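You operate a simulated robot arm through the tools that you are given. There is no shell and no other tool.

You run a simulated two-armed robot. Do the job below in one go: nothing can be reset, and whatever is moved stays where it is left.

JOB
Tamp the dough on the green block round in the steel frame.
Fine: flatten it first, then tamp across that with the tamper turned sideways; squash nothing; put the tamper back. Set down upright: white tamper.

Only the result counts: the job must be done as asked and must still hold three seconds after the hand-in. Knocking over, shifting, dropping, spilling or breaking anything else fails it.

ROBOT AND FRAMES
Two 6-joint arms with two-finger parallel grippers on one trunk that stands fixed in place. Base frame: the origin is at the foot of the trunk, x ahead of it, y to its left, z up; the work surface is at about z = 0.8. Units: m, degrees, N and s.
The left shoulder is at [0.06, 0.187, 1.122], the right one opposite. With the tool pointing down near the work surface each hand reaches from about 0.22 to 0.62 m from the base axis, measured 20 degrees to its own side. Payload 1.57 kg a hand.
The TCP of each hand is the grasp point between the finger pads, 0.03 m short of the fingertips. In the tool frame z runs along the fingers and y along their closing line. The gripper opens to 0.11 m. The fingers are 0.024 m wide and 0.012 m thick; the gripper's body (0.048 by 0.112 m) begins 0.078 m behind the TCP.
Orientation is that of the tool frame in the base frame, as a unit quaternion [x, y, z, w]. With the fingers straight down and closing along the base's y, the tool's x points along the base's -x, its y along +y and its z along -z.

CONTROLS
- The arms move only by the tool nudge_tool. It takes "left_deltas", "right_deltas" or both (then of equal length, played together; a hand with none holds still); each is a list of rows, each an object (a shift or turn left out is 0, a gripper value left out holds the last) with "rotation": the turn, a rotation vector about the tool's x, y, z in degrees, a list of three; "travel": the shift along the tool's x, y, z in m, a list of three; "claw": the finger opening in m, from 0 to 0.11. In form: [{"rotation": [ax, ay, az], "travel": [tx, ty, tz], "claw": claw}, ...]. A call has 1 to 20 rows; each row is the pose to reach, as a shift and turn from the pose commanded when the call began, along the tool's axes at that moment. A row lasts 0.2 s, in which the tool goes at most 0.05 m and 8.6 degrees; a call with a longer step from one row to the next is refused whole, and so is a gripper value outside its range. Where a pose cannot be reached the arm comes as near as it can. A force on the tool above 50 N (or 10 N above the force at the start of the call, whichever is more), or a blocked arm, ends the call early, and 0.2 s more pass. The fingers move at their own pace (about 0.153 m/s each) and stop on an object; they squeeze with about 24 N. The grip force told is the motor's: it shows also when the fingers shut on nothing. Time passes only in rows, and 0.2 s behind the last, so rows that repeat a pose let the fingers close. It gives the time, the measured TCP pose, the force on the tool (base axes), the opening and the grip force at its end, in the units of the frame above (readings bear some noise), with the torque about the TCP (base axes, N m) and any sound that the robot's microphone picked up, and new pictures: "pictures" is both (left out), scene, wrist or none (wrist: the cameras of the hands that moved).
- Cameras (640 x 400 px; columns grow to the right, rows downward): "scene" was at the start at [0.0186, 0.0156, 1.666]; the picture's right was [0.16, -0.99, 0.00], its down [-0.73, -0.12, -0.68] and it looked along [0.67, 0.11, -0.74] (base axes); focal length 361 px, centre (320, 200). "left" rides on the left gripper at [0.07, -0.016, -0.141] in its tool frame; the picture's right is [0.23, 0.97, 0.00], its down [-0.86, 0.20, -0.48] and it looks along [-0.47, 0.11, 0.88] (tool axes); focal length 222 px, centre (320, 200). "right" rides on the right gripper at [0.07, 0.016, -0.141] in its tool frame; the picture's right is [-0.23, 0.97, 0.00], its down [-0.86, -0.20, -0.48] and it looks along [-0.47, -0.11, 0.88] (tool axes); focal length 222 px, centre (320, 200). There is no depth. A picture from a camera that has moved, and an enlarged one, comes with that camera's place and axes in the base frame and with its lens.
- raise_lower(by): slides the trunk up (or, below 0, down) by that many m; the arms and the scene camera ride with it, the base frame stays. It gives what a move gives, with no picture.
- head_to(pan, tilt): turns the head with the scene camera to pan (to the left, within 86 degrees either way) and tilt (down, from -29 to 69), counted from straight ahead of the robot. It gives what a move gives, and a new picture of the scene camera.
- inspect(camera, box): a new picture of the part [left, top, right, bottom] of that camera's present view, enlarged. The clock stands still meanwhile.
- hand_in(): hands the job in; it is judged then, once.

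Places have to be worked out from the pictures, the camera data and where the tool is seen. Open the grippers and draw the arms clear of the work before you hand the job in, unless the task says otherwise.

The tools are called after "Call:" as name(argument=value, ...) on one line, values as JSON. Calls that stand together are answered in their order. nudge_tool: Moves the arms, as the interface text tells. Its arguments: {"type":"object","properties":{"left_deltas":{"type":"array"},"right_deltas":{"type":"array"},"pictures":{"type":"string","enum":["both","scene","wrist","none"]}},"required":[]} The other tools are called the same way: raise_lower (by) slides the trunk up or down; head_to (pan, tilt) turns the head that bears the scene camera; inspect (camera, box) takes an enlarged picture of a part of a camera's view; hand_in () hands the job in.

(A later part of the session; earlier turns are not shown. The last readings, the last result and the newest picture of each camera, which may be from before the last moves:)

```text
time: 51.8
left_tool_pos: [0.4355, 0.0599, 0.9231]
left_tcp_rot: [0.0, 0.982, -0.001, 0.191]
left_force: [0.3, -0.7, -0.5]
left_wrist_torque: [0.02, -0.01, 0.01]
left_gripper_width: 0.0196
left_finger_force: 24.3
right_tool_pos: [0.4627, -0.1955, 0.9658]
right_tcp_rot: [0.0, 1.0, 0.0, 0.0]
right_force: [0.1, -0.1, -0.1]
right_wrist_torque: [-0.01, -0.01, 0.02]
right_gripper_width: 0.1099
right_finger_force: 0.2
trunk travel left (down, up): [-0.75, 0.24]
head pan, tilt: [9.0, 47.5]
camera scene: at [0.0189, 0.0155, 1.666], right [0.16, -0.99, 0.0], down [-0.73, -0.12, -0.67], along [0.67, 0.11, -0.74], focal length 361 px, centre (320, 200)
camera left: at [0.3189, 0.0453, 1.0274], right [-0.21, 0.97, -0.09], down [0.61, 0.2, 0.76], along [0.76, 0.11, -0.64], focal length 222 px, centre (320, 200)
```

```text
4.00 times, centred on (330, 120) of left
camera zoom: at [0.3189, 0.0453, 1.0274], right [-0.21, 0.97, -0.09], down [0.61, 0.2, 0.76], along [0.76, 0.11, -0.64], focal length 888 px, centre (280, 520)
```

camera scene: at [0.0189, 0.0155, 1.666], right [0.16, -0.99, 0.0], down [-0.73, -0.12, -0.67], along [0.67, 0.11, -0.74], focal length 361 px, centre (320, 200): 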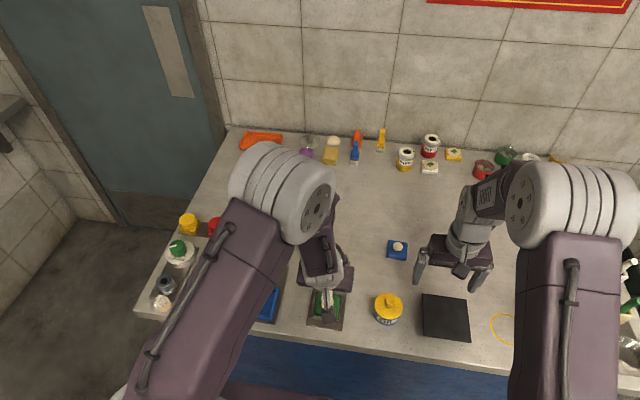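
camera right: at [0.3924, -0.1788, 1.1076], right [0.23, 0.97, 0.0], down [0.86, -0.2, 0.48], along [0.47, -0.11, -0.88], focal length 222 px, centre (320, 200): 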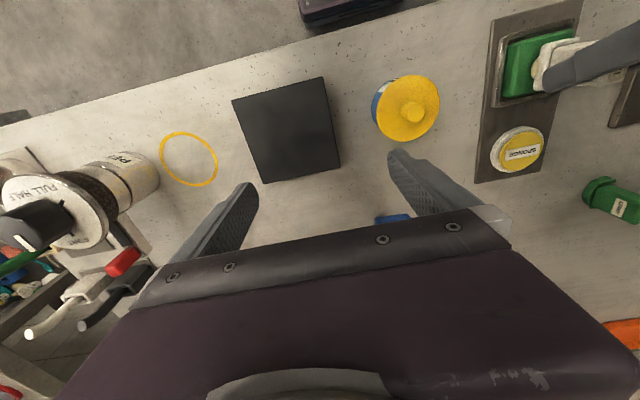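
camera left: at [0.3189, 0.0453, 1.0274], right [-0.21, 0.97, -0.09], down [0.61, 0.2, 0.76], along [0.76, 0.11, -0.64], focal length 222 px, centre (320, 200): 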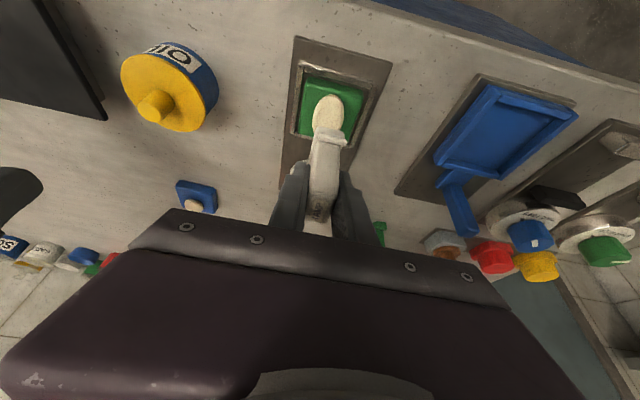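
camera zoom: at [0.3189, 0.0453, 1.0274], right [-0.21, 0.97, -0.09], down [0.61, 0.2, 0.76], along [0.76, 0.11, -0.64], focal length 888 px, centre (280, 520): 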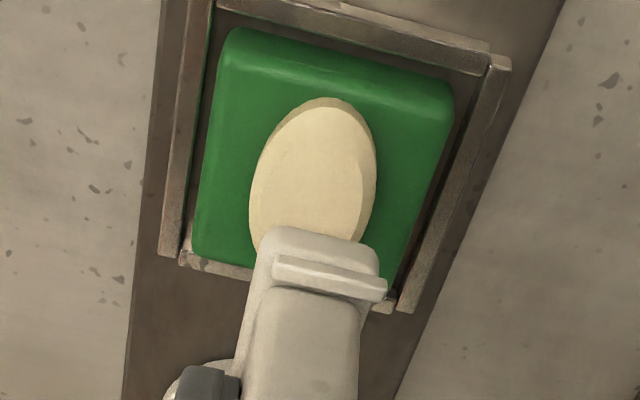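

The pat is a clean oblong along x and the tamper hasn't shifted in the grip. Now I turn the tamper 90° about the vertical in the air (clockwise, away from the right hand).

Call:
nudge_tool(left_deltas=[{"rotation": [3.06, 0, 7.59]}, {"rotation": [6.13, 0, 15.17]}, {"rotation": [9.19, 0, 22.76]}, {"rotation": [12.25, 0, 30.35]}, {"rotation": [15.32, 0, 37.93]}, {"rotation": [15.32, 0, 37.93]}], pictures="both")

```text
time: 53.2
left_tool_pos: [0.3261, -0.0606, 0.915]
left_tcp_rot: [0.319, 0.929, -0.043, 0.184]
left_force: [0.3, -0.3, -0.6]
left_wrist_torque: [-0.01, 0.03, 0.0]
left_gripper_width: 0.0192
left_finger_force: 24.2
left hand out of reach, approached as far as the arm can: row 2, 3, 4, 5, 6
right_tool_pos: [0.4631, -0.1947, 0.9675]
right_tcp_rot: [0.001, 1.0, -0.001, 0.0]
right_force: [0.5, 0.1, 0.6]
right_wrist_torque: [0.01, 0.01, 0.02]
right_gripper_width: 0.1099
right_finger_force: 0.1
trunk travel left (down, up): [-0.75, 0.24]
head pan, tilt: [9.0, 47.5]
camera scene: at [0.0196, 0.0161, 1.666], right [0.16, -0.99, 0.0], down [-0.73, -0.12, -0.67], along [0.67, 0.11, -0.74], focal length 361 px, centre (320, 200)
camera left: at [0.2217, -0.0037, 1.0191], right [0.43, 0.9, -0.05], down [0.59, -0.24, 0.77], along [0.68, -0.36, -0.64], focal length 222 px, centre (320, 200)
```

scene: 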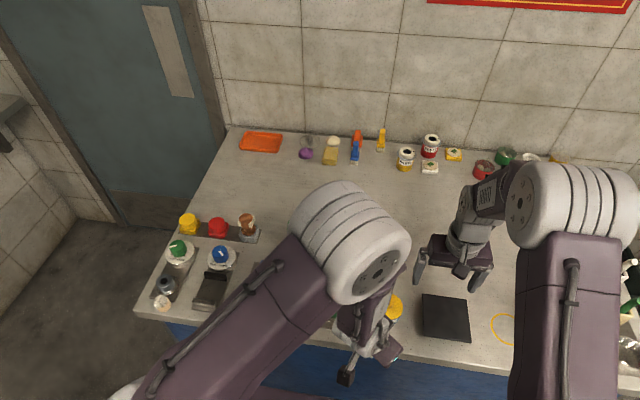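
left: 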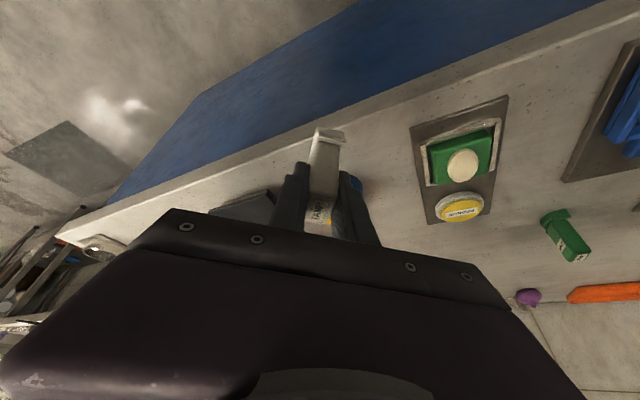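

The arm couldn't hold that position with clockwise yaw (a joint limit) and swung back toward the robot, still in free air with no contact. I check that nothing was disturbed before going back.

Call:
inspect(camera="scene", box=[290, 240, 430, 360])

Call:
inspect(camera="right", box=[340, 0, 640, 200])

Call:
inspect(camera="left", box=[240, 110, 400, 230])

```text
3.33 times, centred on (360, 300) of scene
camera zoom: at [0.0196, 0.0161, 1.666], right [0.16, -0.99, 0.0], down [-0.73, -0.12, -0.67], along [0.67, 0.11, -0.74], focal length 1203 px, centre (187, -133)
```

zoom: 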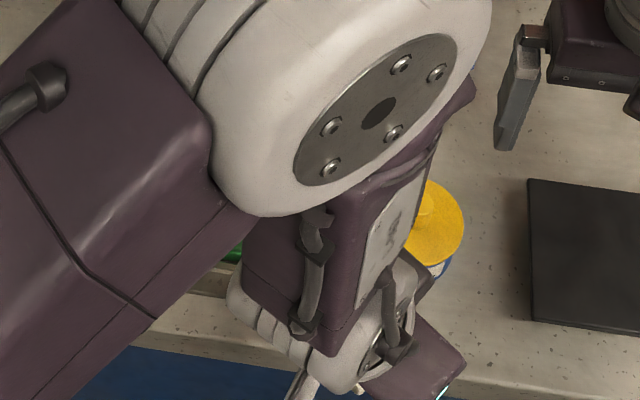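

```text
2.00 times, centred on (490, 100) of right
camera zoom: at [0.3933, -0.1784, 1.1077], right [0.23, 0.97, 0.0], down [0.86, -0.2, 0.48], along [0.47, -0.11, -0.88], focal length 444 px, centre (-20, 400)
```

zoom: 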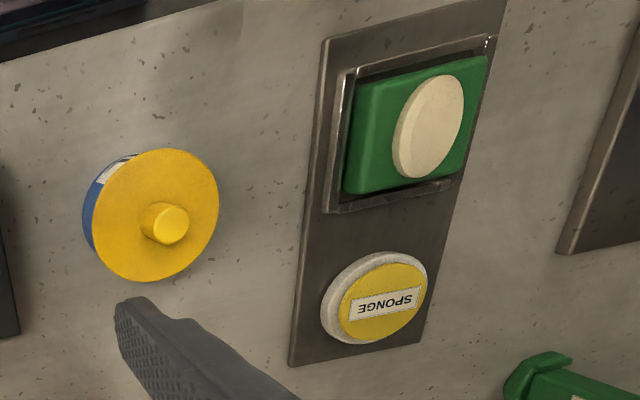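

```text
3.33 times, centred on (320, 170) of left
camera zoom: at [0.2217, -0.0037, 1.0191], right [0.43, 0.9, -0.05], down [0.59, -0.24, 0.77], along [0.68, -0.36, -0.64], focal length 740 px, centre (320, 300)
```

zoom: 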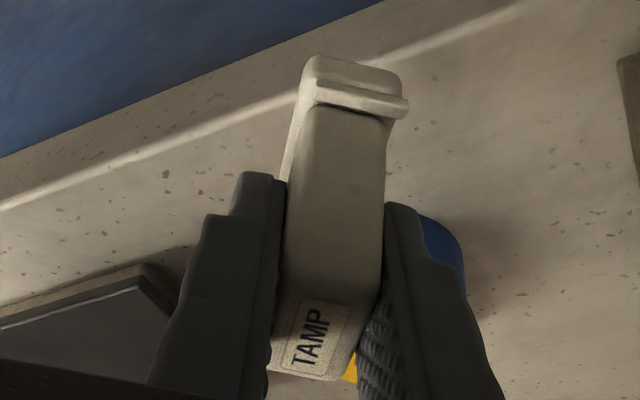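

Nothing was touched; tamper still firm. I reverse back to the spot above the dough, at slightly greater height, with yaw back to 0.

Call:
nudge_tool(left_deltas=[{"travel": [-0.0028, 0.0233, -0.0019], "rotation": [-2.03, 0, -5.01]}, {"travel": [-0.0056, 0.0466, -0.0039], "rotation": [-4.06, 0, -10.03]}, {"travel": [-0.0084, 0.0699, -0.0058], "rotation": [-6.09, 0, -15.04]}, {"travel": [-0.0112, 0.0931, -0.0077], "rotation": [-8.11, 0, -20.06]}, {"travel": [-0.014, 0.1164, -0.0096], "rotation": [-10.14, 0, -25.07]}, {"travel": [-0.0168, 0.1397, -0.0116], "rotation": [-12.17, 0, -30.09]}, {"travel": [-0.0196, 0.163, -0.0135], "rotation": [-14.2, 0, -35.1]}, {"travel": [-0.0196, 0.163, -0.0135], "rotation": [-14.2, 0, -35.1]}], pictures="both")

```text
time: 55.0
left_tool_pos: [0.4361, 0.059, 0.943]
left_tcp_rot: [0.001, 0.979, 0.017, 0.202]
left_force: [0.2, 0.0, -0.4]
left_wrist_torque: [0.02, 0.01, 0.01]
left_gripper_width: 0.0194
left_finger_force: 24.6
right_tool_pos: [0.4621, -0.195, 0.9659]
right_tcp_rot: [0.0, 1.0, 0.0, 0.0]
right_force: [0.1, -0.6, -0.4]
right_wrist_torque: [0.01, 0.01, -0.02]
right_gripper_width: 0.1099
right_finger_force: 0.0
trunk travel left (down, up): [-0.75, 0.24]
head pan, tilt: [9.0, 47.5]
camera scene: at [0.0184, 0.0152, 1.666], right [0.16, -0.99, 0.0], down [-0.73, -0.12, -0.68], along [0.67, 0.11, -0.74], focal length 361 px, centre (320, 200)
camera left: at [0.3175, 0.0392, 1.0441], right [-0.22, 0.97, -0.06], down [0.6, 0.18, 0.78], along [0.77, 0.14, -0.62], focal length 222 px, centre (320, 200)
```

scene: 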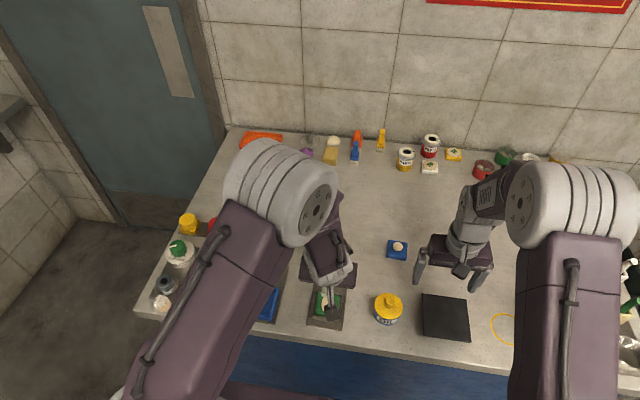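
left: 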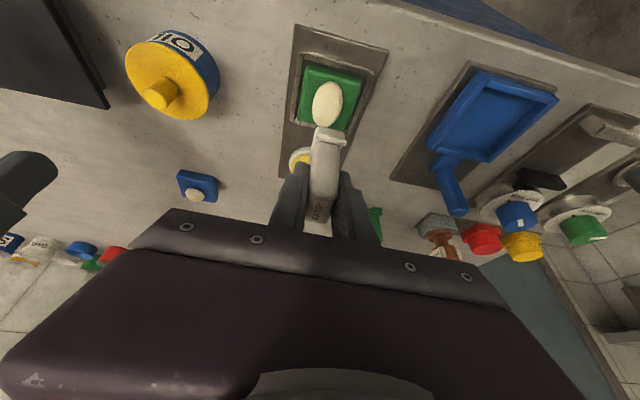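

Back above the dough; orientation is ~2° off from the grasp attitude (the limit pose skewed it), so I correct it, then try turning counter-clockwise in small checked steps.

Call:
nudge_tool(left_deltas=[{"rotation": [1.0, 0.7, -0.25]}, {"rotation": [1.89, 1.32, -0.48]}, {"rotation": [1.89, 1.32, -0.48]}], pictures="none")

```text
time: 55.8
left_tool_pos: [0.4355, 0.0588, 0.9431]
left_tcp_rot: [0.0, 0.982, -0.001, 0.19]
left_force: [-0.2, 1.0, -1.9]
left_wrist_torque: [0.0, -0.02, 0.04]
left_gripper_width: 0.0193
left_finger_force: 24.1
right_tool_pos: [0.4618, -0.1958, 0.9654]
right_tcp_rot: [0.0, 1.0, 0.0, 0.0]
right_force: [0.3, -0.4, -0.4]
right_wrist_torque: [0.0, 0.0, -0.02]
right_gripper_width: 0.1099
right_finger_force: 0.0
trunk travel left (down, up): [-0.75, 0.24]
head pan, tilt: [9.0, 47.5]
```

Attitude restored. Now turning counter-clockwise 24° as a test.

Call:
nudge_tool(left_deltas=[{"rotation": [-3.0, 0, -7.42]}, {"rotation": [-6.0, 0, -14.84]}, {"rotation": [-9.0, 0, -22.25]}, {"rotation": [-9.0, 0, -22.25]}], pictures="none")

```text
time: 56.8
left_tool_pos: [0.4357, 0.0592, 0.9431]
left_tcp_rot: [-0.206, 0.96, 0.041, 0.185]
left_force: [0.3, 0.5, -0.4]
left_wrist_torque: [0.0, -0.01, 0.05]
left_gripper_width: 0.0194
left_finger_force: 24.0
right_tool_pos: [0.4629, -0.1952, 0.9655]
right_tcp_rot: [0.0, 1.0, 0.0, 0.0]
right_force: [-0.1, 0.4, 0.7]
right_wrist_torque: [-0.03, -0.01, 0.0]
right_gripper_width: 0.1102
right_finger_force: 0.0
trunk travel left (down, up): [-0.75, 0.24]
head pan, tilt: [9.0, 47.5]
```

Counter-clockwise works. Before continuing I move the right hand up and outward a bit to give the leaning left hand more room, then continue to 48°.

Call:
nudge_tool(right_deltas=[{"travel": [0, 0, -0.04]}, {"travel": [0, 0, -0.08]}, {"travel": [0, -0.03, -0.1]}, {"travel": [0, -0.06, -0.1]}, {"travel": [0, -0.06, -0.1]}], left_deltas=[{"rotation": [0, 0, 0]}, {"rotation": [0, 0, 0]}, {"rotation": [-3.0, 0, -7.42]}, {"rotation": [-6.0, 0, -14.84]}, {"rotation": [-9.0, 0, -22.25]}], pictures="both")

```text
time: 58.0
left_tool_pos: [0.4376, 0.0597, 0.9431]
left_tcp_rot: [-0.401, 0.896, 0.078, 0.173]
left_force: [-0.3, 0.2, -0.4]
left_wrist_torque: [-0.03, 0.0, 0.01]
left_gripper_width: 0.0192
left_finger_force: 23.4
right_tool_pos: [0.4606, -0.2548, 1.0657]
right_tcp_rot: [0.0, 1.0, 0.0, 0.0]
right_force: [0.4, 0.7, 0.3]
right_wrist_torque: [0.04, -0.01, -0.03]
right_gripper_width: 0.1099
right_finger_force: 0.1
trunk travel left (down, up): [-0.75, 0.24]
head pan, tilt: [9.0, 47.5]
camera scene: at [0.0189, 0.0166, 1.666], right [0.16, -0.99, 0.0], down [-0.73, -0.12, -0.67], along [0.67, 0.11, -0.74], focal length 361 px, centre (320, 200)
camera right: at [0.3918, -0.2386, 1.2085], right [0.23, 0.97, 0.0], down [0.86, -0.2, 0.48], along [0.47, -0.11, -0.88], focal length 222 px, centre (320, 200)
camera left: at [0.3717, -0.0382, 1.0482], right [-0.87, 0.49, -0.08], down [0.26, 0.59, 0.76], along [0.42, 0.64, -0.64], focal length 222 px, centre (320, 200)
```

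scene: 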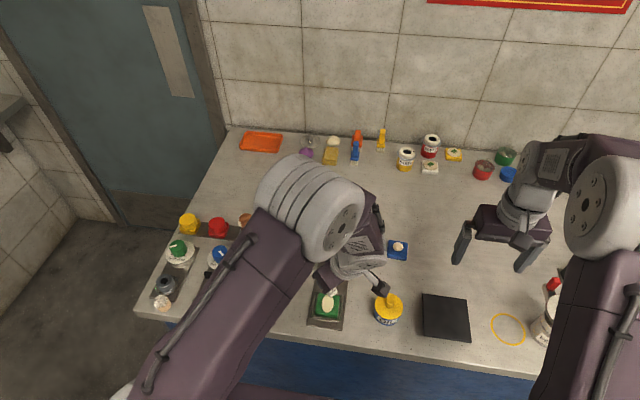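
right: 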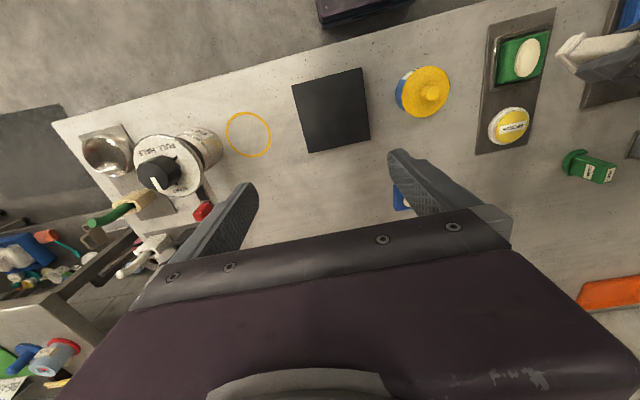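
left: 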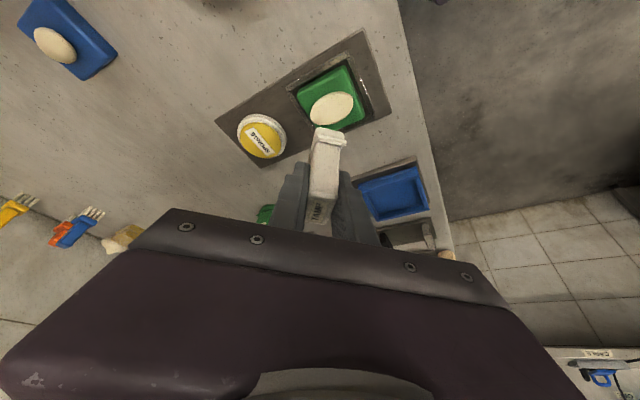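

48° reached cleanly and well clear. I continue the turn to 90° in two checked halves.

Call:
nudge_tool(left_deltas=[{"rotation": [-2.61, 0, -6.46]}, {"rotation": [-5.22, 0, -12.92]}, {"rotation": [-7.83, 0, -19.38]}, {"rotation": [-7.83, 0, -19.38]}], pictures="none")

Call:
nudge_tool(left_deltas=[{"rotation": [-2.61, 0, -6.46]}, {"rotation": [-5.22, 0, -12.92]}, {"rotation": [-7.83, 0, -19.38]}, {"rotation": [-7.83, 0, -19.38]}], pictures="both")

```text
time: 59.0
left_tool_pos: [0.4371, 0.0587, 0.9438]
left_tcp_rot: [-0.557, 0.808, 0.109, 0.158]
left_force: [0.3, 0.8, -0.8]
left_wrist_torque: [-0.05, 0.01, 0.01]
left_gripper_width: 0.0195
left_finger_force: 24.4
right_tool_pos: [0.4615, -0.2553, 1.0668]
right_tcp_rot: [0.0, 1.0, 0.0, 0.0]
right_force: [0.0, -0.5, 0.5]
right_wrist_torque: [-0.02, -0.01, 0.0]
right_gripper_width: 0.11
right_finger_force: 0.0
trunk travel left (down, up): [-0.75, 0.24]
head pan, tilt: [9.0, 47.5]
```

```text
time: 60.0
left_tool_pos: [0.4382, 0.0589, 0.9427]
left_tcp_rot: [-0.694, 0.694, 0.134, 0.135]
left_force: [0.2, 0.4, -1.5]
left_wrist_torque: [0.03, 0.04, -0.02]
left_gripper_width: 0.0194
left_finger_force: 24.2
right_tool_pos: [0.4614, -0.255, 1.0665]
right_tcp_rot: [0.0, 1.0, 0.0, 0.0]
right_force: [0.9, 0.2, 0.2]
right_wrist_torque: [0.0, -0.01, -0.03]
right_gripper_width: 0.11
right_finger_force: 0.2
trunk travel left (down, up): [-0.75, 0.24]
head pan, tilt: [9.0, 47.5]
camera scene: at [0.0186, 0.0154, 1.666], right [0.16, -0.99, 0.0], down [-0.73, -0.12, -0.68], along [0.67, 0.11, -0.74], focal length 361 px, centre (320, 200)
camera left: at [0.4539, -0.0577, 1.048], right [-0.97, -0.21, -0.08], down [-0.2, 0.61, 0.76], along [-0.11, 0.76, -0.64], focal length 222 px, centre (320, 200)
```

scene: 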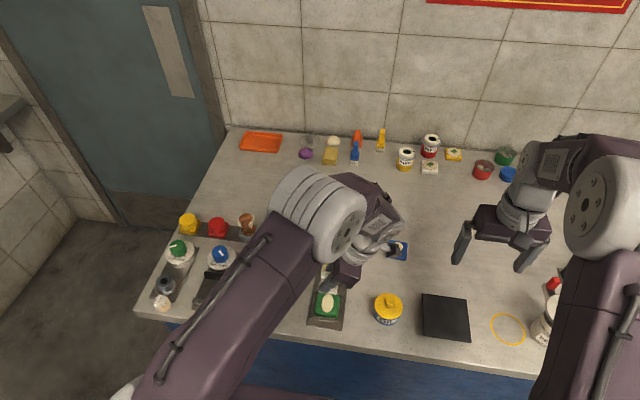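
left: 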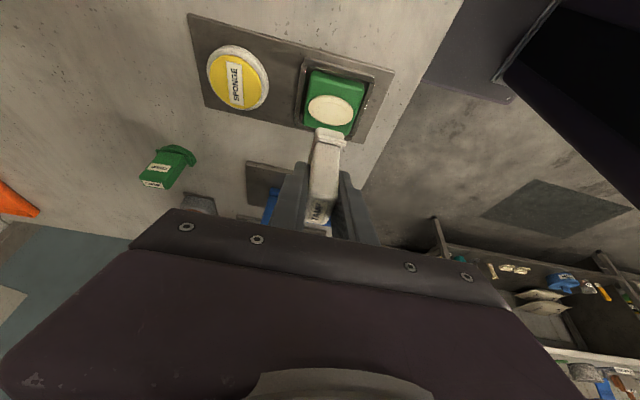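

The tamper is now turned exactly 90°. I check its alignment over the oblong pat.

Call:
inspect(camera="left", box=[270, 50, 400, 170])

Call:
inspect(camera="right", box=[480, 0, 620, 110])

Call:
inspect(camera="scene", box=[290, 250, 370, 335])

```text
3.33 times, centred on (335, 110) of left
camera zoom: at [0.4539, -0.0577, 1.048], right [-0.97, -0.21, -0.08], down [-0.2, 0.61, 0.76], along [-0.11, 0.76, -0.64], focal length 740 px, centre (270, 500)
```

zoom: 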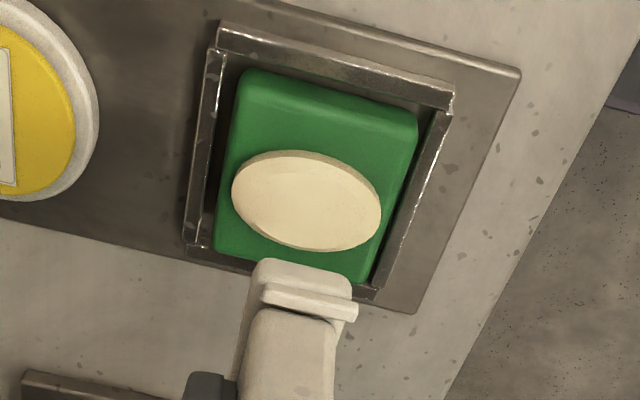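

```text
3.64 times, centred on (550, 55) of right
camera zoom: at [0.3915, -0.2392, 1.2083], right [0.23, 0.97, 0.0], down [0.86, -0.2, 0.48], along [0.47, -0.11, -0.88], focal length 808 px, centre (-516, 727)
```

zoom: 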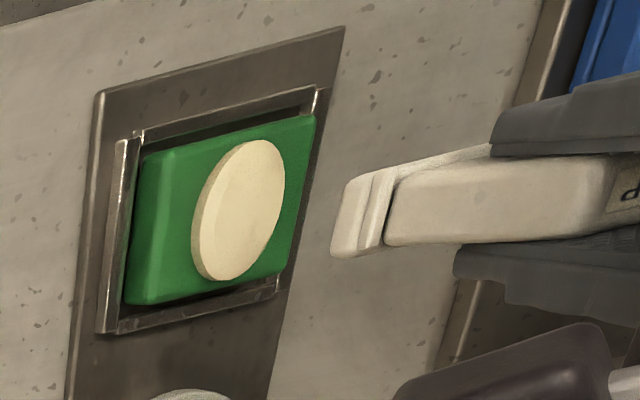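

```text
4.71 times, centred on (330, 292) of scene
camera zoom: at [0.0186, 0.0154, 1.666], right [0.16, -0.99, 0.0], down [-0.73, -0.12, -0.68], along [0.67, 0.11, -0.74], focal length 1698 px, centre (273, -235)
```

zoom: 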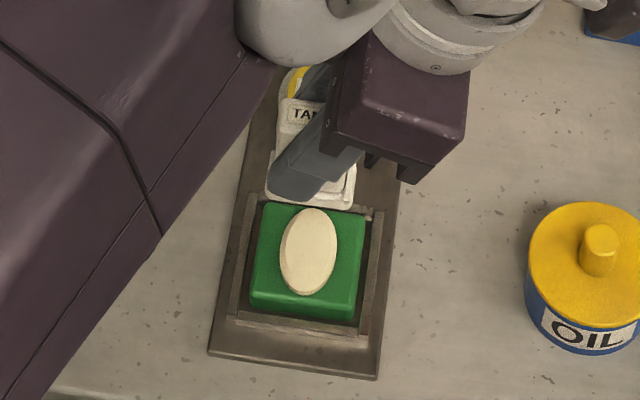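

Pat is ≈48×33 mm centred at [0.4363, 0.060]; the foot centre is about 1.5 mm off in x, so I correct that and descend to a few mm above the pat.

Call:
nudge_tool(left_deltas=[{"travel": [0.0005, 0.0015, 0]}, {"travel": [0.0055, 0.0015, 0.0125]}, {"travel": [0.0105, 0.0015, 0.025]}, {"travel": [0.0155, 0.0015, 0.0373]}, {"travel": [0.0205, 0.0015, 0.0493]}, {"travel": [0.0234, 0.0015, 0.0564]}, {"travel": [0.0234, 0.0015, 0.0564]}], pictures="wrist")

Call:
inspect(camera="left", box=[270, 70, 400, 170])

Call:
inspect(camera="right", box=[490, 10, 590, 95])

```text
time: 61.6
left_tool_pos: [0.4356, 0.0582, 0.8814]
left_tcp_rot: [-0.694, 0.694, 0.136, 0.134]
left_force: [-0.1, 1.1, -0.9]
left_wrist_torque: [0.01, -0.01, 0.01]
left_gripper_width: 0.0191
left_finger_force: 23.6
right_tool_pos: [0.4622, -0.2552, 1.0659]
right_tcp_rot: [-0.001, 1.0, 0.0, 0.0]
right_force: [0.1, -0.3, -0.1]
right_wrist_torque: [-0.01, 0.01, 0.03]
right_gripper_width: 0.1101
right_finger_force: 0.1
trunk travel left (down, up): [-0.75, 0.24]
head pan, tilt: [9.0, 47.5]
camera left: at [0.4519, -0.0584, 0.9863], right [-0.97, -0.21, -0.08], down [-0.2, 0.61, 0.76], along [-0.11, 0.76, -0.64], focal length 222 px, centre (320, 200)
```

left: 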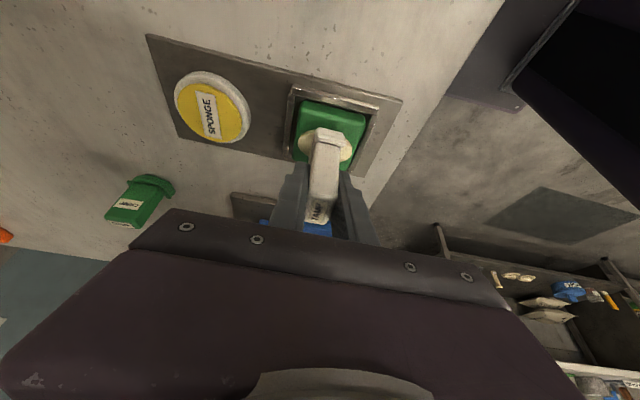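

```text
4.00 times, centred on (335, 120) of left
camera zoom: at [0.4519, -0.0584, 0.9863], right [-0.97, -0.21, -0.08], down [-0.2, 0.61, 0.76], along [-0.11, 0.76, -0.64], focal length 888 px, centre (260, 520)
```

zoom: 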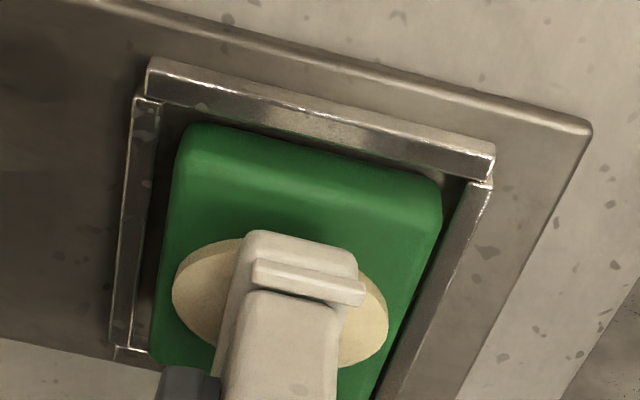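

```text
4.71 times, centred on (540, 52) of right
camera zoom: at [0.3915, -0.2391, 1.2083], right [0.23, 0.97, 0.0], down [0.86, -0.2, 0.48], along [0.47, -0.11, -0.88], focal length 1045 px, centre (-715, 894)
```

zoom: 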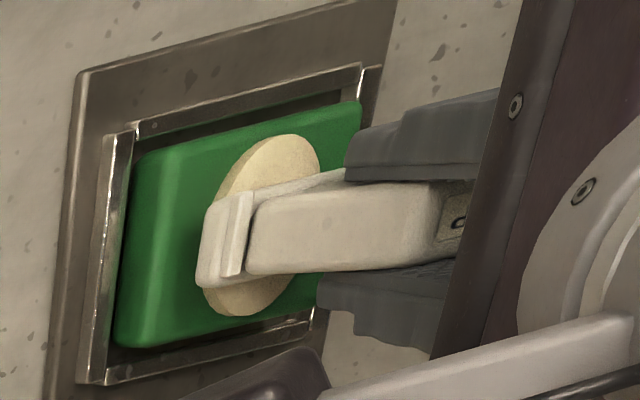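

The foot now lies squarely across the pat, centred. I step down 1 mm at a time watching the force.

Call:
nudge_tool(left_deltas=[{"travel": [0.00075, 0, 0.00185]}, {"travel": [0.00075, 0, 0.00185]}], pictures="none")

Call:
nudge_tool(left_deltas=[{"travel": [0.00038, 0, 0.00093]}, {"travel": [0.00038, 0, 0.00093]}], pictures="none")

Call:
nudge_tool(left_deltas=[{"travel": [0.00038, 0, 0.00093]}, {"travel": [0.00038, 0, 0.00093]}], pictures="none")

Call:
inspect(camera="right", box=[490, 10, 590, 95])

```text
time: 62.2
left_tool_pos: [0.4353, 0.0576, 0.8799]
left_tcp_rot: [-0.693, 0.695, 0.136, 0.135]
left_force: [0.1, -1.3, -0.6]
left_wrist_torque: [-0.01, 0.03, -0.02]
left_gripper_width: 0.0194
left_finger_force: 23.6
right_tool_pos: [0.4613, -0.2567, 1.0655]
right_tcp_rot: [0.0, 1.0, 0.0, 0.0]
right_force: [0.0, -0.4, -0.4]
right_wrist_torque: [0.04, -0.07, 0.01]
right_gripper_width: 0.1099
right_finger_force: 0.1
trunk travel left (down, up): [-0.75, 0.24]
head pan, tilt: [9.0, 47.5]
```

```text
time: 62.8
left_tool_pos: [0.4352, 0.0587, 0.8789]
left_tcp_rot: [-0.693, 0.696, 0.135, 0.135]
left_force: [0.7, 0.7, 6.4]
left_wrist_torque: [0.04, -0.01, 0.01]
left_gripper_width: 0.0192
left_finger_force: 23.8
right_tool_pos: [0.4604, -0.255, 1.0675]
right_tcp_rot: [0.0, 1.0, 0.001, 0.001]
right_force: [0.4, -0.1, 0.7]
right_wrist_torque: [-0.02, 0.02, 0.0]
right_gripper_width: 0.1098
right_finger_force: 0.1
trunk travel left (down, up): [-0.75, 0.24]
head pan, tilt: [9.0, 47.5]
```

```text
time: 63.4
left_tool_pos: [0.4331, 0.0587, 0.8797]
left_tcp_rot: [-0.694, 0.694, 0.136, 0.136]
left_force: [2.4, 2.3, 16.4]
left_wrist_torque: [0.1, -0.11, -0.01]
left_gripper_width: 0.0197
left_finger_force: 23.8
right_tool_pos: [0.4597, -0.2562, 1.0674]
right_tcp_rot: [-0.001, 1.0, 0.0, 0.001]
right_force: [-0.7, -0.1, -0.6]
right_wrist_torque: [0.02, 0.01, -0.01]
right_gripper_width: 0.1099
right_finger_force: 0.1
trunk travel left (down, up): [-0.75, 0.24]
head pan, tilt: [9.0, 47.5]
```

```text
4.71 times, centred on (540, 52) of right
camera zoom: at [0.3903, -0.239, 1.2089], right [0.23, 0.97, 0.0], down [0.85, -0.2, 0.48], along [0.47, -0.11, -0.88], focal length 1045 px, centre (-715, 894)
```

zoom: 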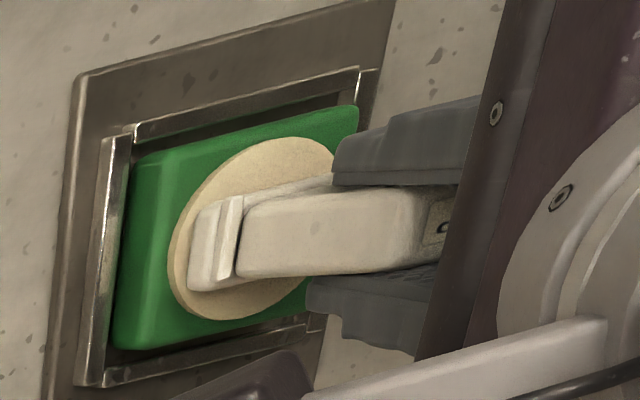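

At 16 N the pat became a round disc. I lift straight up and check.

Call:
nudge_tool(left_deltas=[{"travel": [-0.0011, 0, -0.0028]}, {"travel": [-0.0037, 0, -0.0093]}, {"travel": [-0.0094, 0, -0.0232]}, {"travel": [-0.0169, 0, -0.0417]}, {"travel": [-0.024, 0, -0.0593]}, {"travel": [-0.024, 0, -0.0593]}], pictures="both")

Call:
inspect(camera="left", box=[270, 50, 400, 170])

Call:
inspect(camera="scene", box=[290, 250, 370, 335])

```text
time: 64.8
left_tool_pos: [0.4357, 0.0581, 0.942]
left_tcp_rot: [-0.693, 0.695, 0.136, 0.134]
left_force: [-0.3, 0.0, -1.3]
left_wrist_torque: [0.0, -0.01, 0.0]
left_gripper_width: 0.0194
left_finger_force: 23.7
right_tool_pos: [0.4628, -0.2547, 1.0661]
right_tcp_rot: [-0.001, 1.0, 0.0, 0.0]
right_force: [-0.8, -0.9, 0.2]
right_wrist_torque: [-0.05, 0.01, -0.02]
right_gripper_width: 0.11
right_finger_force: 0.1
trunk travel left (down, up): [-0.75, 0.24]
head pan, tilt: [9.0, 47.5]
camera scene: at [0.019, 0.0155, 1.666], right [0.16, -0.99, 0.0], down [-0.73, -0.12, -0.67], along [0.67, 0.11, -0.74], focal length 361 px, centre (320, 200)
camera left: at [0.4526, -0.0588, 1.0471], right [-0.97, -0.21, -0.08], down [-0.2, 0.61, 0.77], along [-0.11, 0.76, -0.64], focal length 222 px, centre (320, 200)
```

scene: 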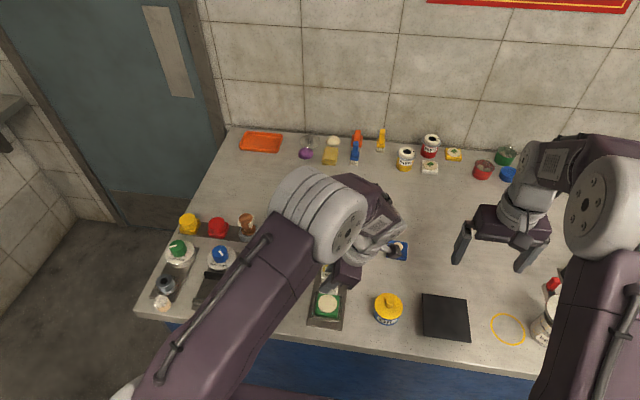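
left: 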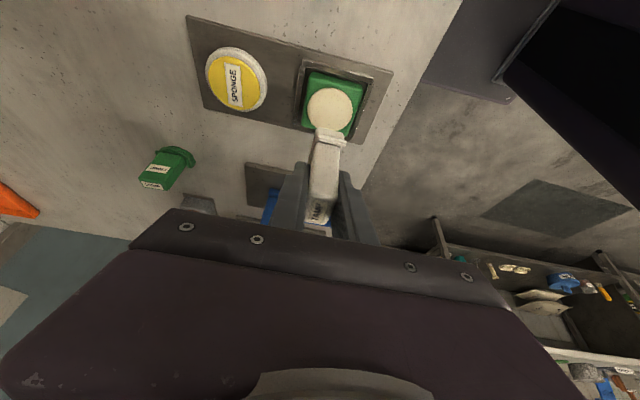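

```text
3.33 times, centred on (335, 110) of left
camera zoom: at [0.4526, -0.0588, 1.0471], right [-0.97, -0.21, -0.08], down [-0.2, 0.61, 0.77], along [-0.11, 0.76, -0.64], focal length 740 px, centre (270, 500)
```

zoom: 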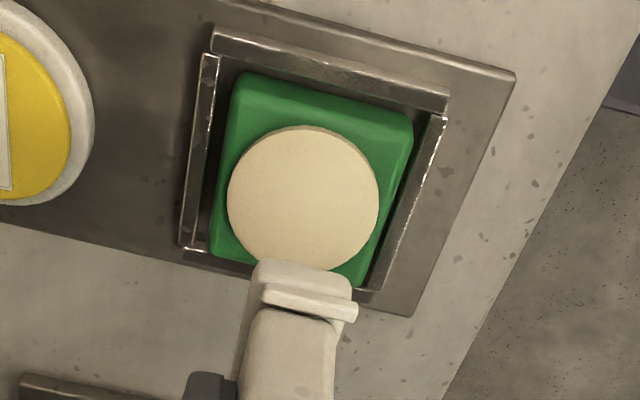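

```text
4.71 times, centred on (330, 292) of scene
camera zoom: at [0.019, 0.0155, 1.666], right [0.16, -0.99, 0.0], down [-0.73, -0.12, -0.67], along [0.67, 0.11, -0.74], focal length 1698 px, centre (273, -235)
```

zoom: 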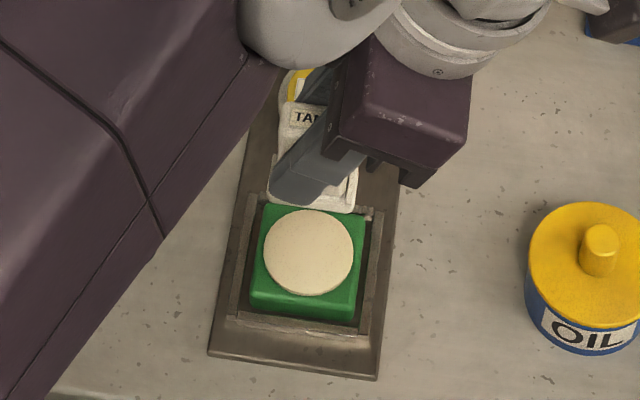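

The dough is a clean round disc on the green block in the frame. Now I turn the tamper back to its original yaw (+5°), rotating 85° clockwise in place.

Call:
nudge_tool(left_deltas=[{"rotation": [2.895, 0, 7.165]}, {"rotation": [5.79, 0, 14.33]}, {"rotation": [8.685, 0, 21.495]}, {"rotation": [11.58, 0, 28.66]}, {"rotation": [14.475, 0, 35.825]}, {"rotation": [17.37, 0, 42.99]}, {"rotation": [20.265, 0, 50.155]}, {"rotation": [23.16, 0, 57.32]}, {"rotation": [26.055, 0, 64.485]}, {"rotation": [28.95, 0, 71.65]}, {"rotation": [31.84, 0, 78.81]}, {"rotation": [31.84, 0, 78.81]}], pictures="both")

```text
time: 67.4
left_tool_pos: [0.4359, 0.0579, 0.9436]
left_tcp_rot: [-0.042, 0.981, 0.009, 0.189]
left_force: [0.5, 0.1, -1.2]
left_wrist_torque: [-0.01, 0.0, -0.01]
left_gripper_width: 0.0193
left_finger_force: 24.0
right_tool_pos: [0.4617, -0.2554, 1.0661]
right_tcp_rot: [0.0, 1.0, 0.0, -0.001]
right_force: [0.6, -0.8, 0.2]
right_wrist_torque: [0.02, 0.0, -0.04]
right_gripper_width: 0.1101
right_finger_force: 0.1
trunk travel left (down, up): [-0.75, 0.24]
head pan, tilt: [9.0, 47.5]
camera scene: at [0.0186, 0.0153, 1.666], right [0.16, -0.99, 0.0], down [-0.73, -0.12, -0.68], along [0.67, 0.11, -0.74], focal length 361 px, centre (320, 200)
camera left: at [0.3204, 0.0325, 1.0471], right [-0.29, 0.95, -0.08], down [0.6, 0.25, 0.76], along [0.75, 0.17, -0.64], focal length 222 px, centre (320, 200)
```

scene: 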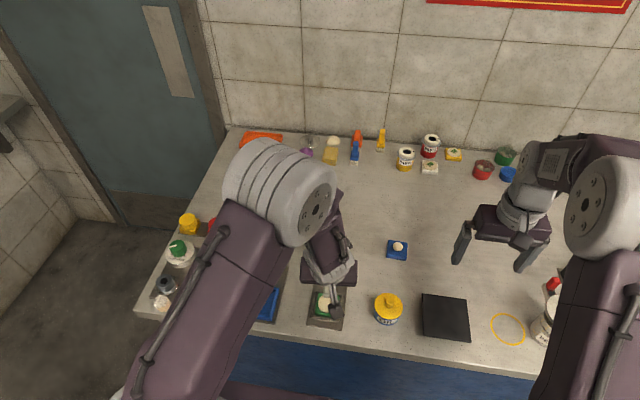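
left: 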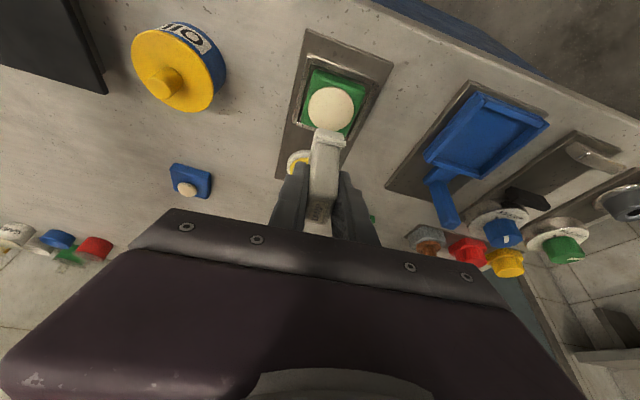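

Orientation matches the original grasp. I carry the tamper back above its original spot (TCP → [0.646, 0.0852, 0.9105]).

Call:
nudge_tool(left_deltas=[{"travel": [-0.013, 0.0005, 0.0078]}, {"travel": [-0.039, 0.0016, 0.0234]}, {"travel": [-0.065, 0.0027, 0.039]}, {"travel": [-0.091, 0.0038, 0.0546]}, {"travel": [-0.117, 0.0049, 0.0702]}, {"travel": [-0.143, 0.006, 0.0858]}, {"travel": [-0.167, 0.007, 0.1002]}, {"travel": [-0.1829, 0.0076, 0.1098]}, {"travel": [-0.1829, 0.0076, 0.1098]}], pictures="both")

Call:
inspect(camera="left", box=[240, 110, 400, 230])

```text
time: 69.4
left_tool_pos: [0.6439, 0.0833, 0.9082]
left_tcp_rot: [-0.042, 0.981, 0.009, 0.189]
left_force: [-0.2, -0.2, -0.5]
left_wrist_torque: [-0.01, -0.01, -0.01]
left_gripper_width: 0.0196
left_finger_force: 24.3
right_tool_pos: [0.4617, -0.2557, 1.066]
right_tcp_rot: [0.0, 1.0, 0.0, 0.0]
right_force: [-0.6, -0.1, 0.0]
right_wrist_torque: [-0.01, -0.03, 0.06]
right_gripper_width: 0.1101
right_finger_force: 0.2
trunk travel left (down, up): [-0.75, 0.24]
head pan, tilt: [9.0, 47.5]
camera scene: at [0.0183, 0.0155, 1.666], right [0.16, -0.99, 0.0], down [-0.73, -0.12, -0.68], along [0.67, 0.11, -0.74], focal length 361 px, centre (320, 200)
camera left: at [0.5291, 0.0583, 1.0131], right [-0.29, 0.95, -0.08], down [0.6, 0.25, 0.76], along [0.75, 0.17, -0.64], focal length 222 px, centre (320, 200)
```

scene: 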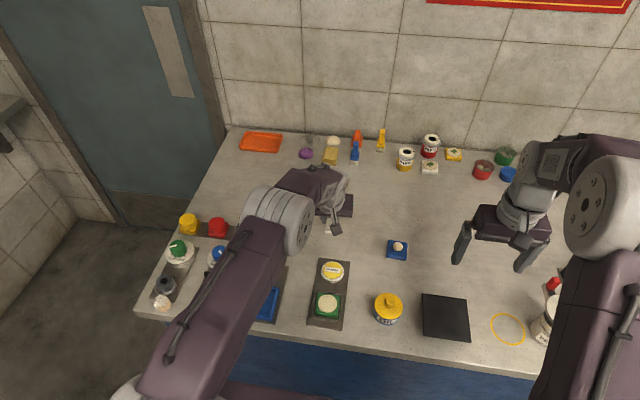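
left: 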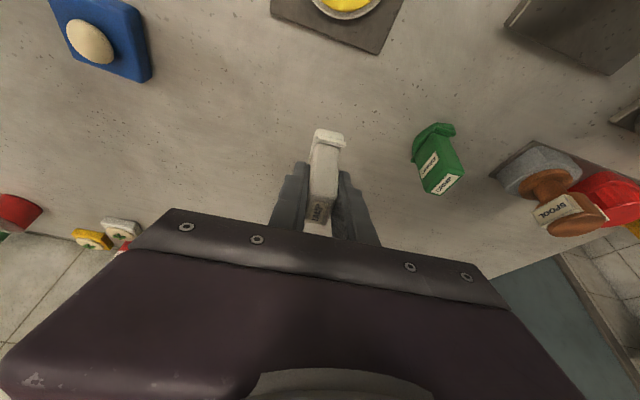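

```text
3.33 times, centred on (320, 170) of left
camera zoom: at [0.5291, 0.0583, 1.0131], right [-0.29, 0.95, -0.08], down [0.6, 0.25, 0.76], along [0.75, 0.17, -0.64], focal length 740 px, centre (320, 300)
```

zoom: 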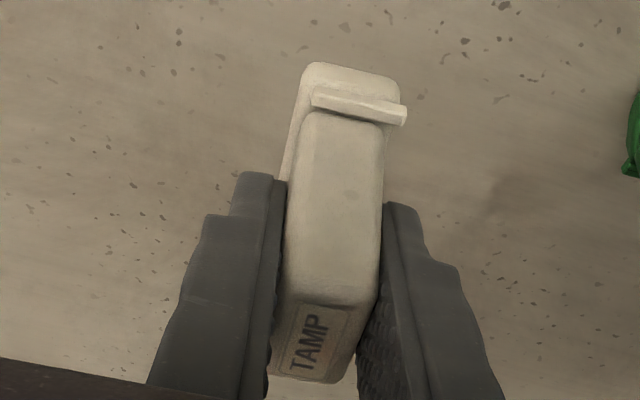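

Back above its spot. The tamper appears to have slid ~2 mm up and tipped ~2° in the grip during the last press, so I check its attitude with the other cameras before setting down.

Call:
inspect(camera="right", box=[540, 60, 640, 180])

Call:
inspect(camera="scene", box=[300, 190, 360, 245])

```text
3.33 times, centred on (590, 120) of right
camera zoom: at [0.3913, -0.2391, 1.2084], right [0.23, 0.97, 0.0], down [0.86, -0.2, 0.48], along [0.47, -0.11, -0.88], focal length 740 px, centre (-580, 467)
```

zoom: 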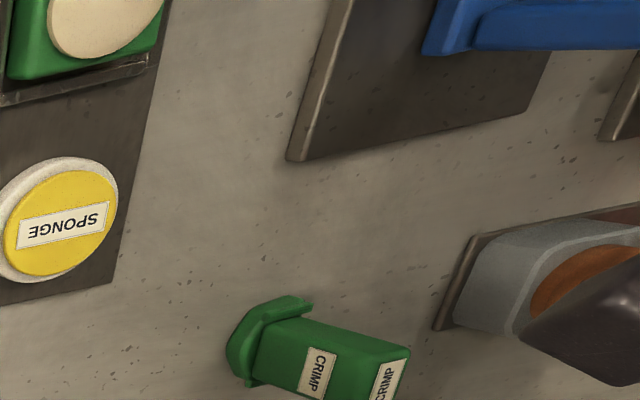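

```text
7.27 times, centred on (330, 218) of scene
camera zoom: at [0.0183, 0.0155, 1.666], right [0.16, -0.99, 0.0], down [-0.73, -0.12, -0.68], along [0.67, 0.11, -0.74], focal length 2625 px, centre (247, 73)
```

zoom: 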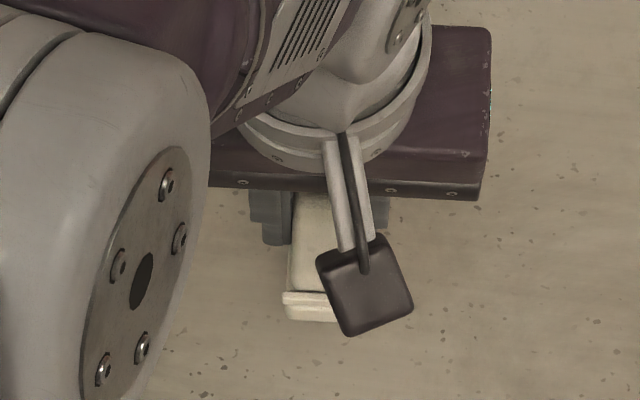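

I descend to just above the table, with small x/y corrections to land on the original footprint.

Call:
nudge_tool(left_deltas=[{"travel": [0.0046, 0.0005, 0.0112]}, {"travel": [0.0092, 0.0011, 0.0224]}, {"travel": [0.0139, 0.0011, 0.0337]}, {"travel": [0.0185, 0.0011, 0.0449]}, {"travel": [0.0208, 0.0011, 0.0505]}, {"travel": [0.0208, 0.0011, 0.0505]}], pictures="wrist")

Call:
inspect(camera="left", box=[240, 110, 400, 230])

Call:
inspect(camera="scene", box=[300, 200, 360, 255])

```text
time: 70.8
left_tool_pos: [0.644, 0.0832, 0.8536]
left_tcp_rot: [-0.043, 0.981, 0.009, 0.189]
left_force: [0.0, 0.2, -0.8]
left_wrist_torque: [0.01, 0.01, 0.0]
left_gripper_width: 0.0194
left_finger_force: 23.8
right_tool_pos: [0.4609, -0.2561, 1.0659]
right_tcp_rot: [0.0, 1.0, 0.0, 0.0]
right_force: [-0.3, -0.7, -0.6]
right_wrist_torque: [0.01, 0.01, 0.0]
right_gripper_width: 0.1098
right_finger_force: 0.1
trunk travel left (down, up): [-0.75, 0.24]
head pan, tilt: [9.0, 47.5]
camera left: at [0.529, 0.0595, 0.9584], right [-0.29, 0.95, -0.08], down [0.6, 0.25, 0.76], along [0.75, 0.17, -0.64], focal length 222 px, centre (320, 200)
```

left: 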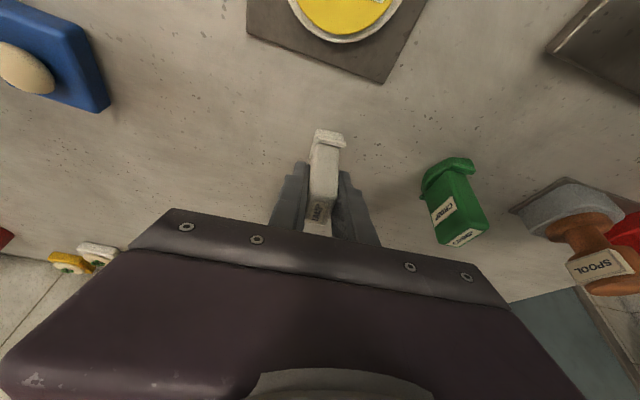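

```text
3.33 times, centred on (320, 170) of left
camera zoom: at [0.529, 0.0595, 0.9584], right [-0.29, 0.95, -0.08], down [0.6, 0.25, 0.76], along [0.75, 0.17, -0.64], focal length 740 px, centre (320, 300)
```

zoom: 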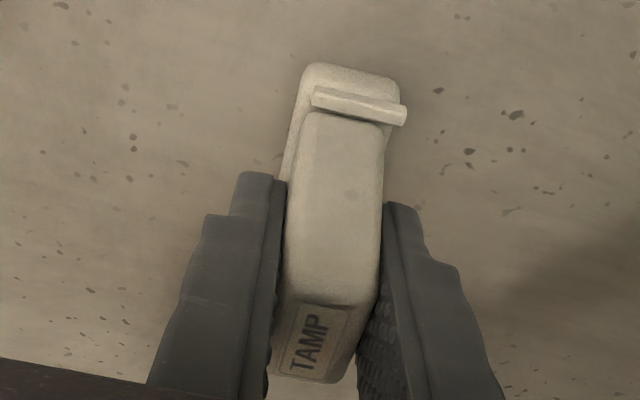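

```text
7.27 times, centred on (330, 228) of scene
camera zoom: at [0.0187, 0.0155, 1.666], right [0.16, -0.99, 0.0], down [-0.73, -0.12, -0.68], along [0.67, 0.11, -0.74], focal length 2625 px, centre (247, 0)
```

zoom: 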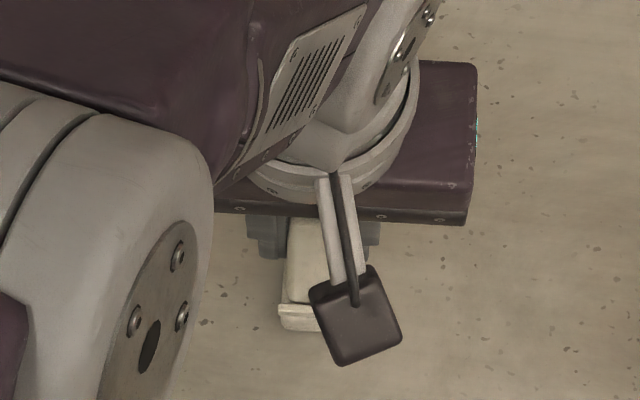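

About 4–5 mm above contact. I step down 1–1.5 mm at a time until light contact.

Call:
nudge_tool(left_deltas=[{"travel": [0.0004, 0, 0.0009]}, {"travel": [0.0009, 0, 0.0023]}, {"travel": [0.0009, 0, 0.0023]}], pictures="none")

Call:
nudge_tool(left_deltas=[{"travel": [0.00037, 0, 0.00093]}, {"travel": [0.00037, 0, 0.00093]}], pictures="none")

```text
time: 71.6
left_tool_pos: [0.6439, 0.0863, 0.8504]
left_tcp_rot: [-0.043, 0.981, 0.009, 0.19]
left_force: [-0.2, -0.2, -1.4]
left_wrist_torque: [0.02, 0.01, 0.01]
left_gripper_width: 0.0194
left_finger_force: 24.1
right_tool_pos: [0.4616, -0.2556, 1.0649]
right_tcp_rot: [0.0, 1.0, 0.0, 0.0]
right_force: [-0.2, -0.3, 0.8]
right_wrist_torque: [-0.01, -0.01, -0.02]
right_gripper_width: 0.1098
right_finger_force: 0.0
trunk travel left (down, up): [-0.75, 0.24]
head pan, tilt: [9.0, 47.5]
```

```text
time: 72.2
left_tool_pos: [0.6433, 0.0853, 0.8501]
left_tcp_rot: [-0.042, 0.981, 0.008, 0.19]
left_force: [0.5, -0.2, 1.8]
left_wrist_torque: [0.02, 0.01, -0.02]
left_gripper_width: 0.0194
left_finger_force: 23.8
right_tool_pos: [0.4621, -0.2559, 1.0668]
right_tcp_rot: [0.0, 1.0, 0.0, 0.0]
right_force: [-0.4, -0.5, 0.6]
right_wrist_torque: [-0.01, -0.01, 0.02]
right_gripper_width: 0.1101
right_finger_force: 0.0
trunk travel left (down, up): [-0.75, 0.24]
head pan, tilt: [9.0, 47.5]
```

A first hint of contact (1.8 N). One more 0.7 mm.

Call:
nudge_tool(left_deltas=[{"travel": [0.00026, 0, 0.00065]}, {"travel": [0.00026, 0, 0.00065]}], pictures="wrist")

Call:
inspect(camera="left", box=[240, 110, 400, 230])

```text
time: 72.8
left_tool_pos: [0.6441, 0.0847, 0.8504]
left_tcp_rot: [-0.043, 0.981, 0.008, 0.191]
left_force: [0.9, 1.5, 5.9]
left_wrist_torque: [0.02, 0.08, -0.04]
left_gripper_width: 0.0194
left_finger_force: 24.0
right_tool_pos: [0.4608, -0.2557, 1.0668]
right_tcp_rot: [0.0, 1.0, 0.001, 0.0]
right_force: [0.0, 0.1, -0.4]
right_wrist_torque: [0.02, 0.01, -0.02]
right_gripper_width: 0.1099
right_finger_force: 0.0
trunk travel left (down, up): [-0.75, 0.24]
head pan, tilt: [9.0, 47.5]
camera left: at [0.5285, 0.0598, 0.9551], right [-0.29, 0.95, -0.08], down [0.59, 0.25, 0.76], along [0.75, 0.17, -0.64], focal length 222 px, centre (320, 200)
```

left: 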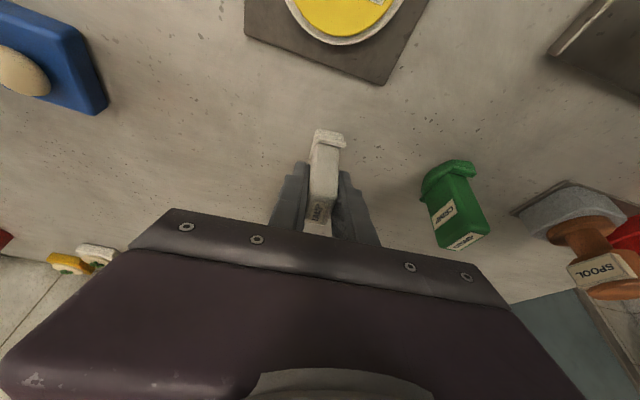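

```text
3.33 times, centred on (320, 170) of left
camera zoom: at [0.5285, 0.0598, 0.9551], right [-0.29, 0.95, -0.08], down [0.59, 0.25, 0.76], along [0.75, 0.17, -0.64], focal length 740 px, centre (320, 300)
```

zoom: 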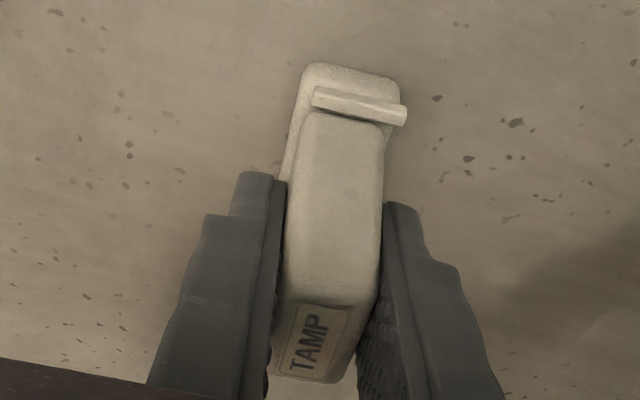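

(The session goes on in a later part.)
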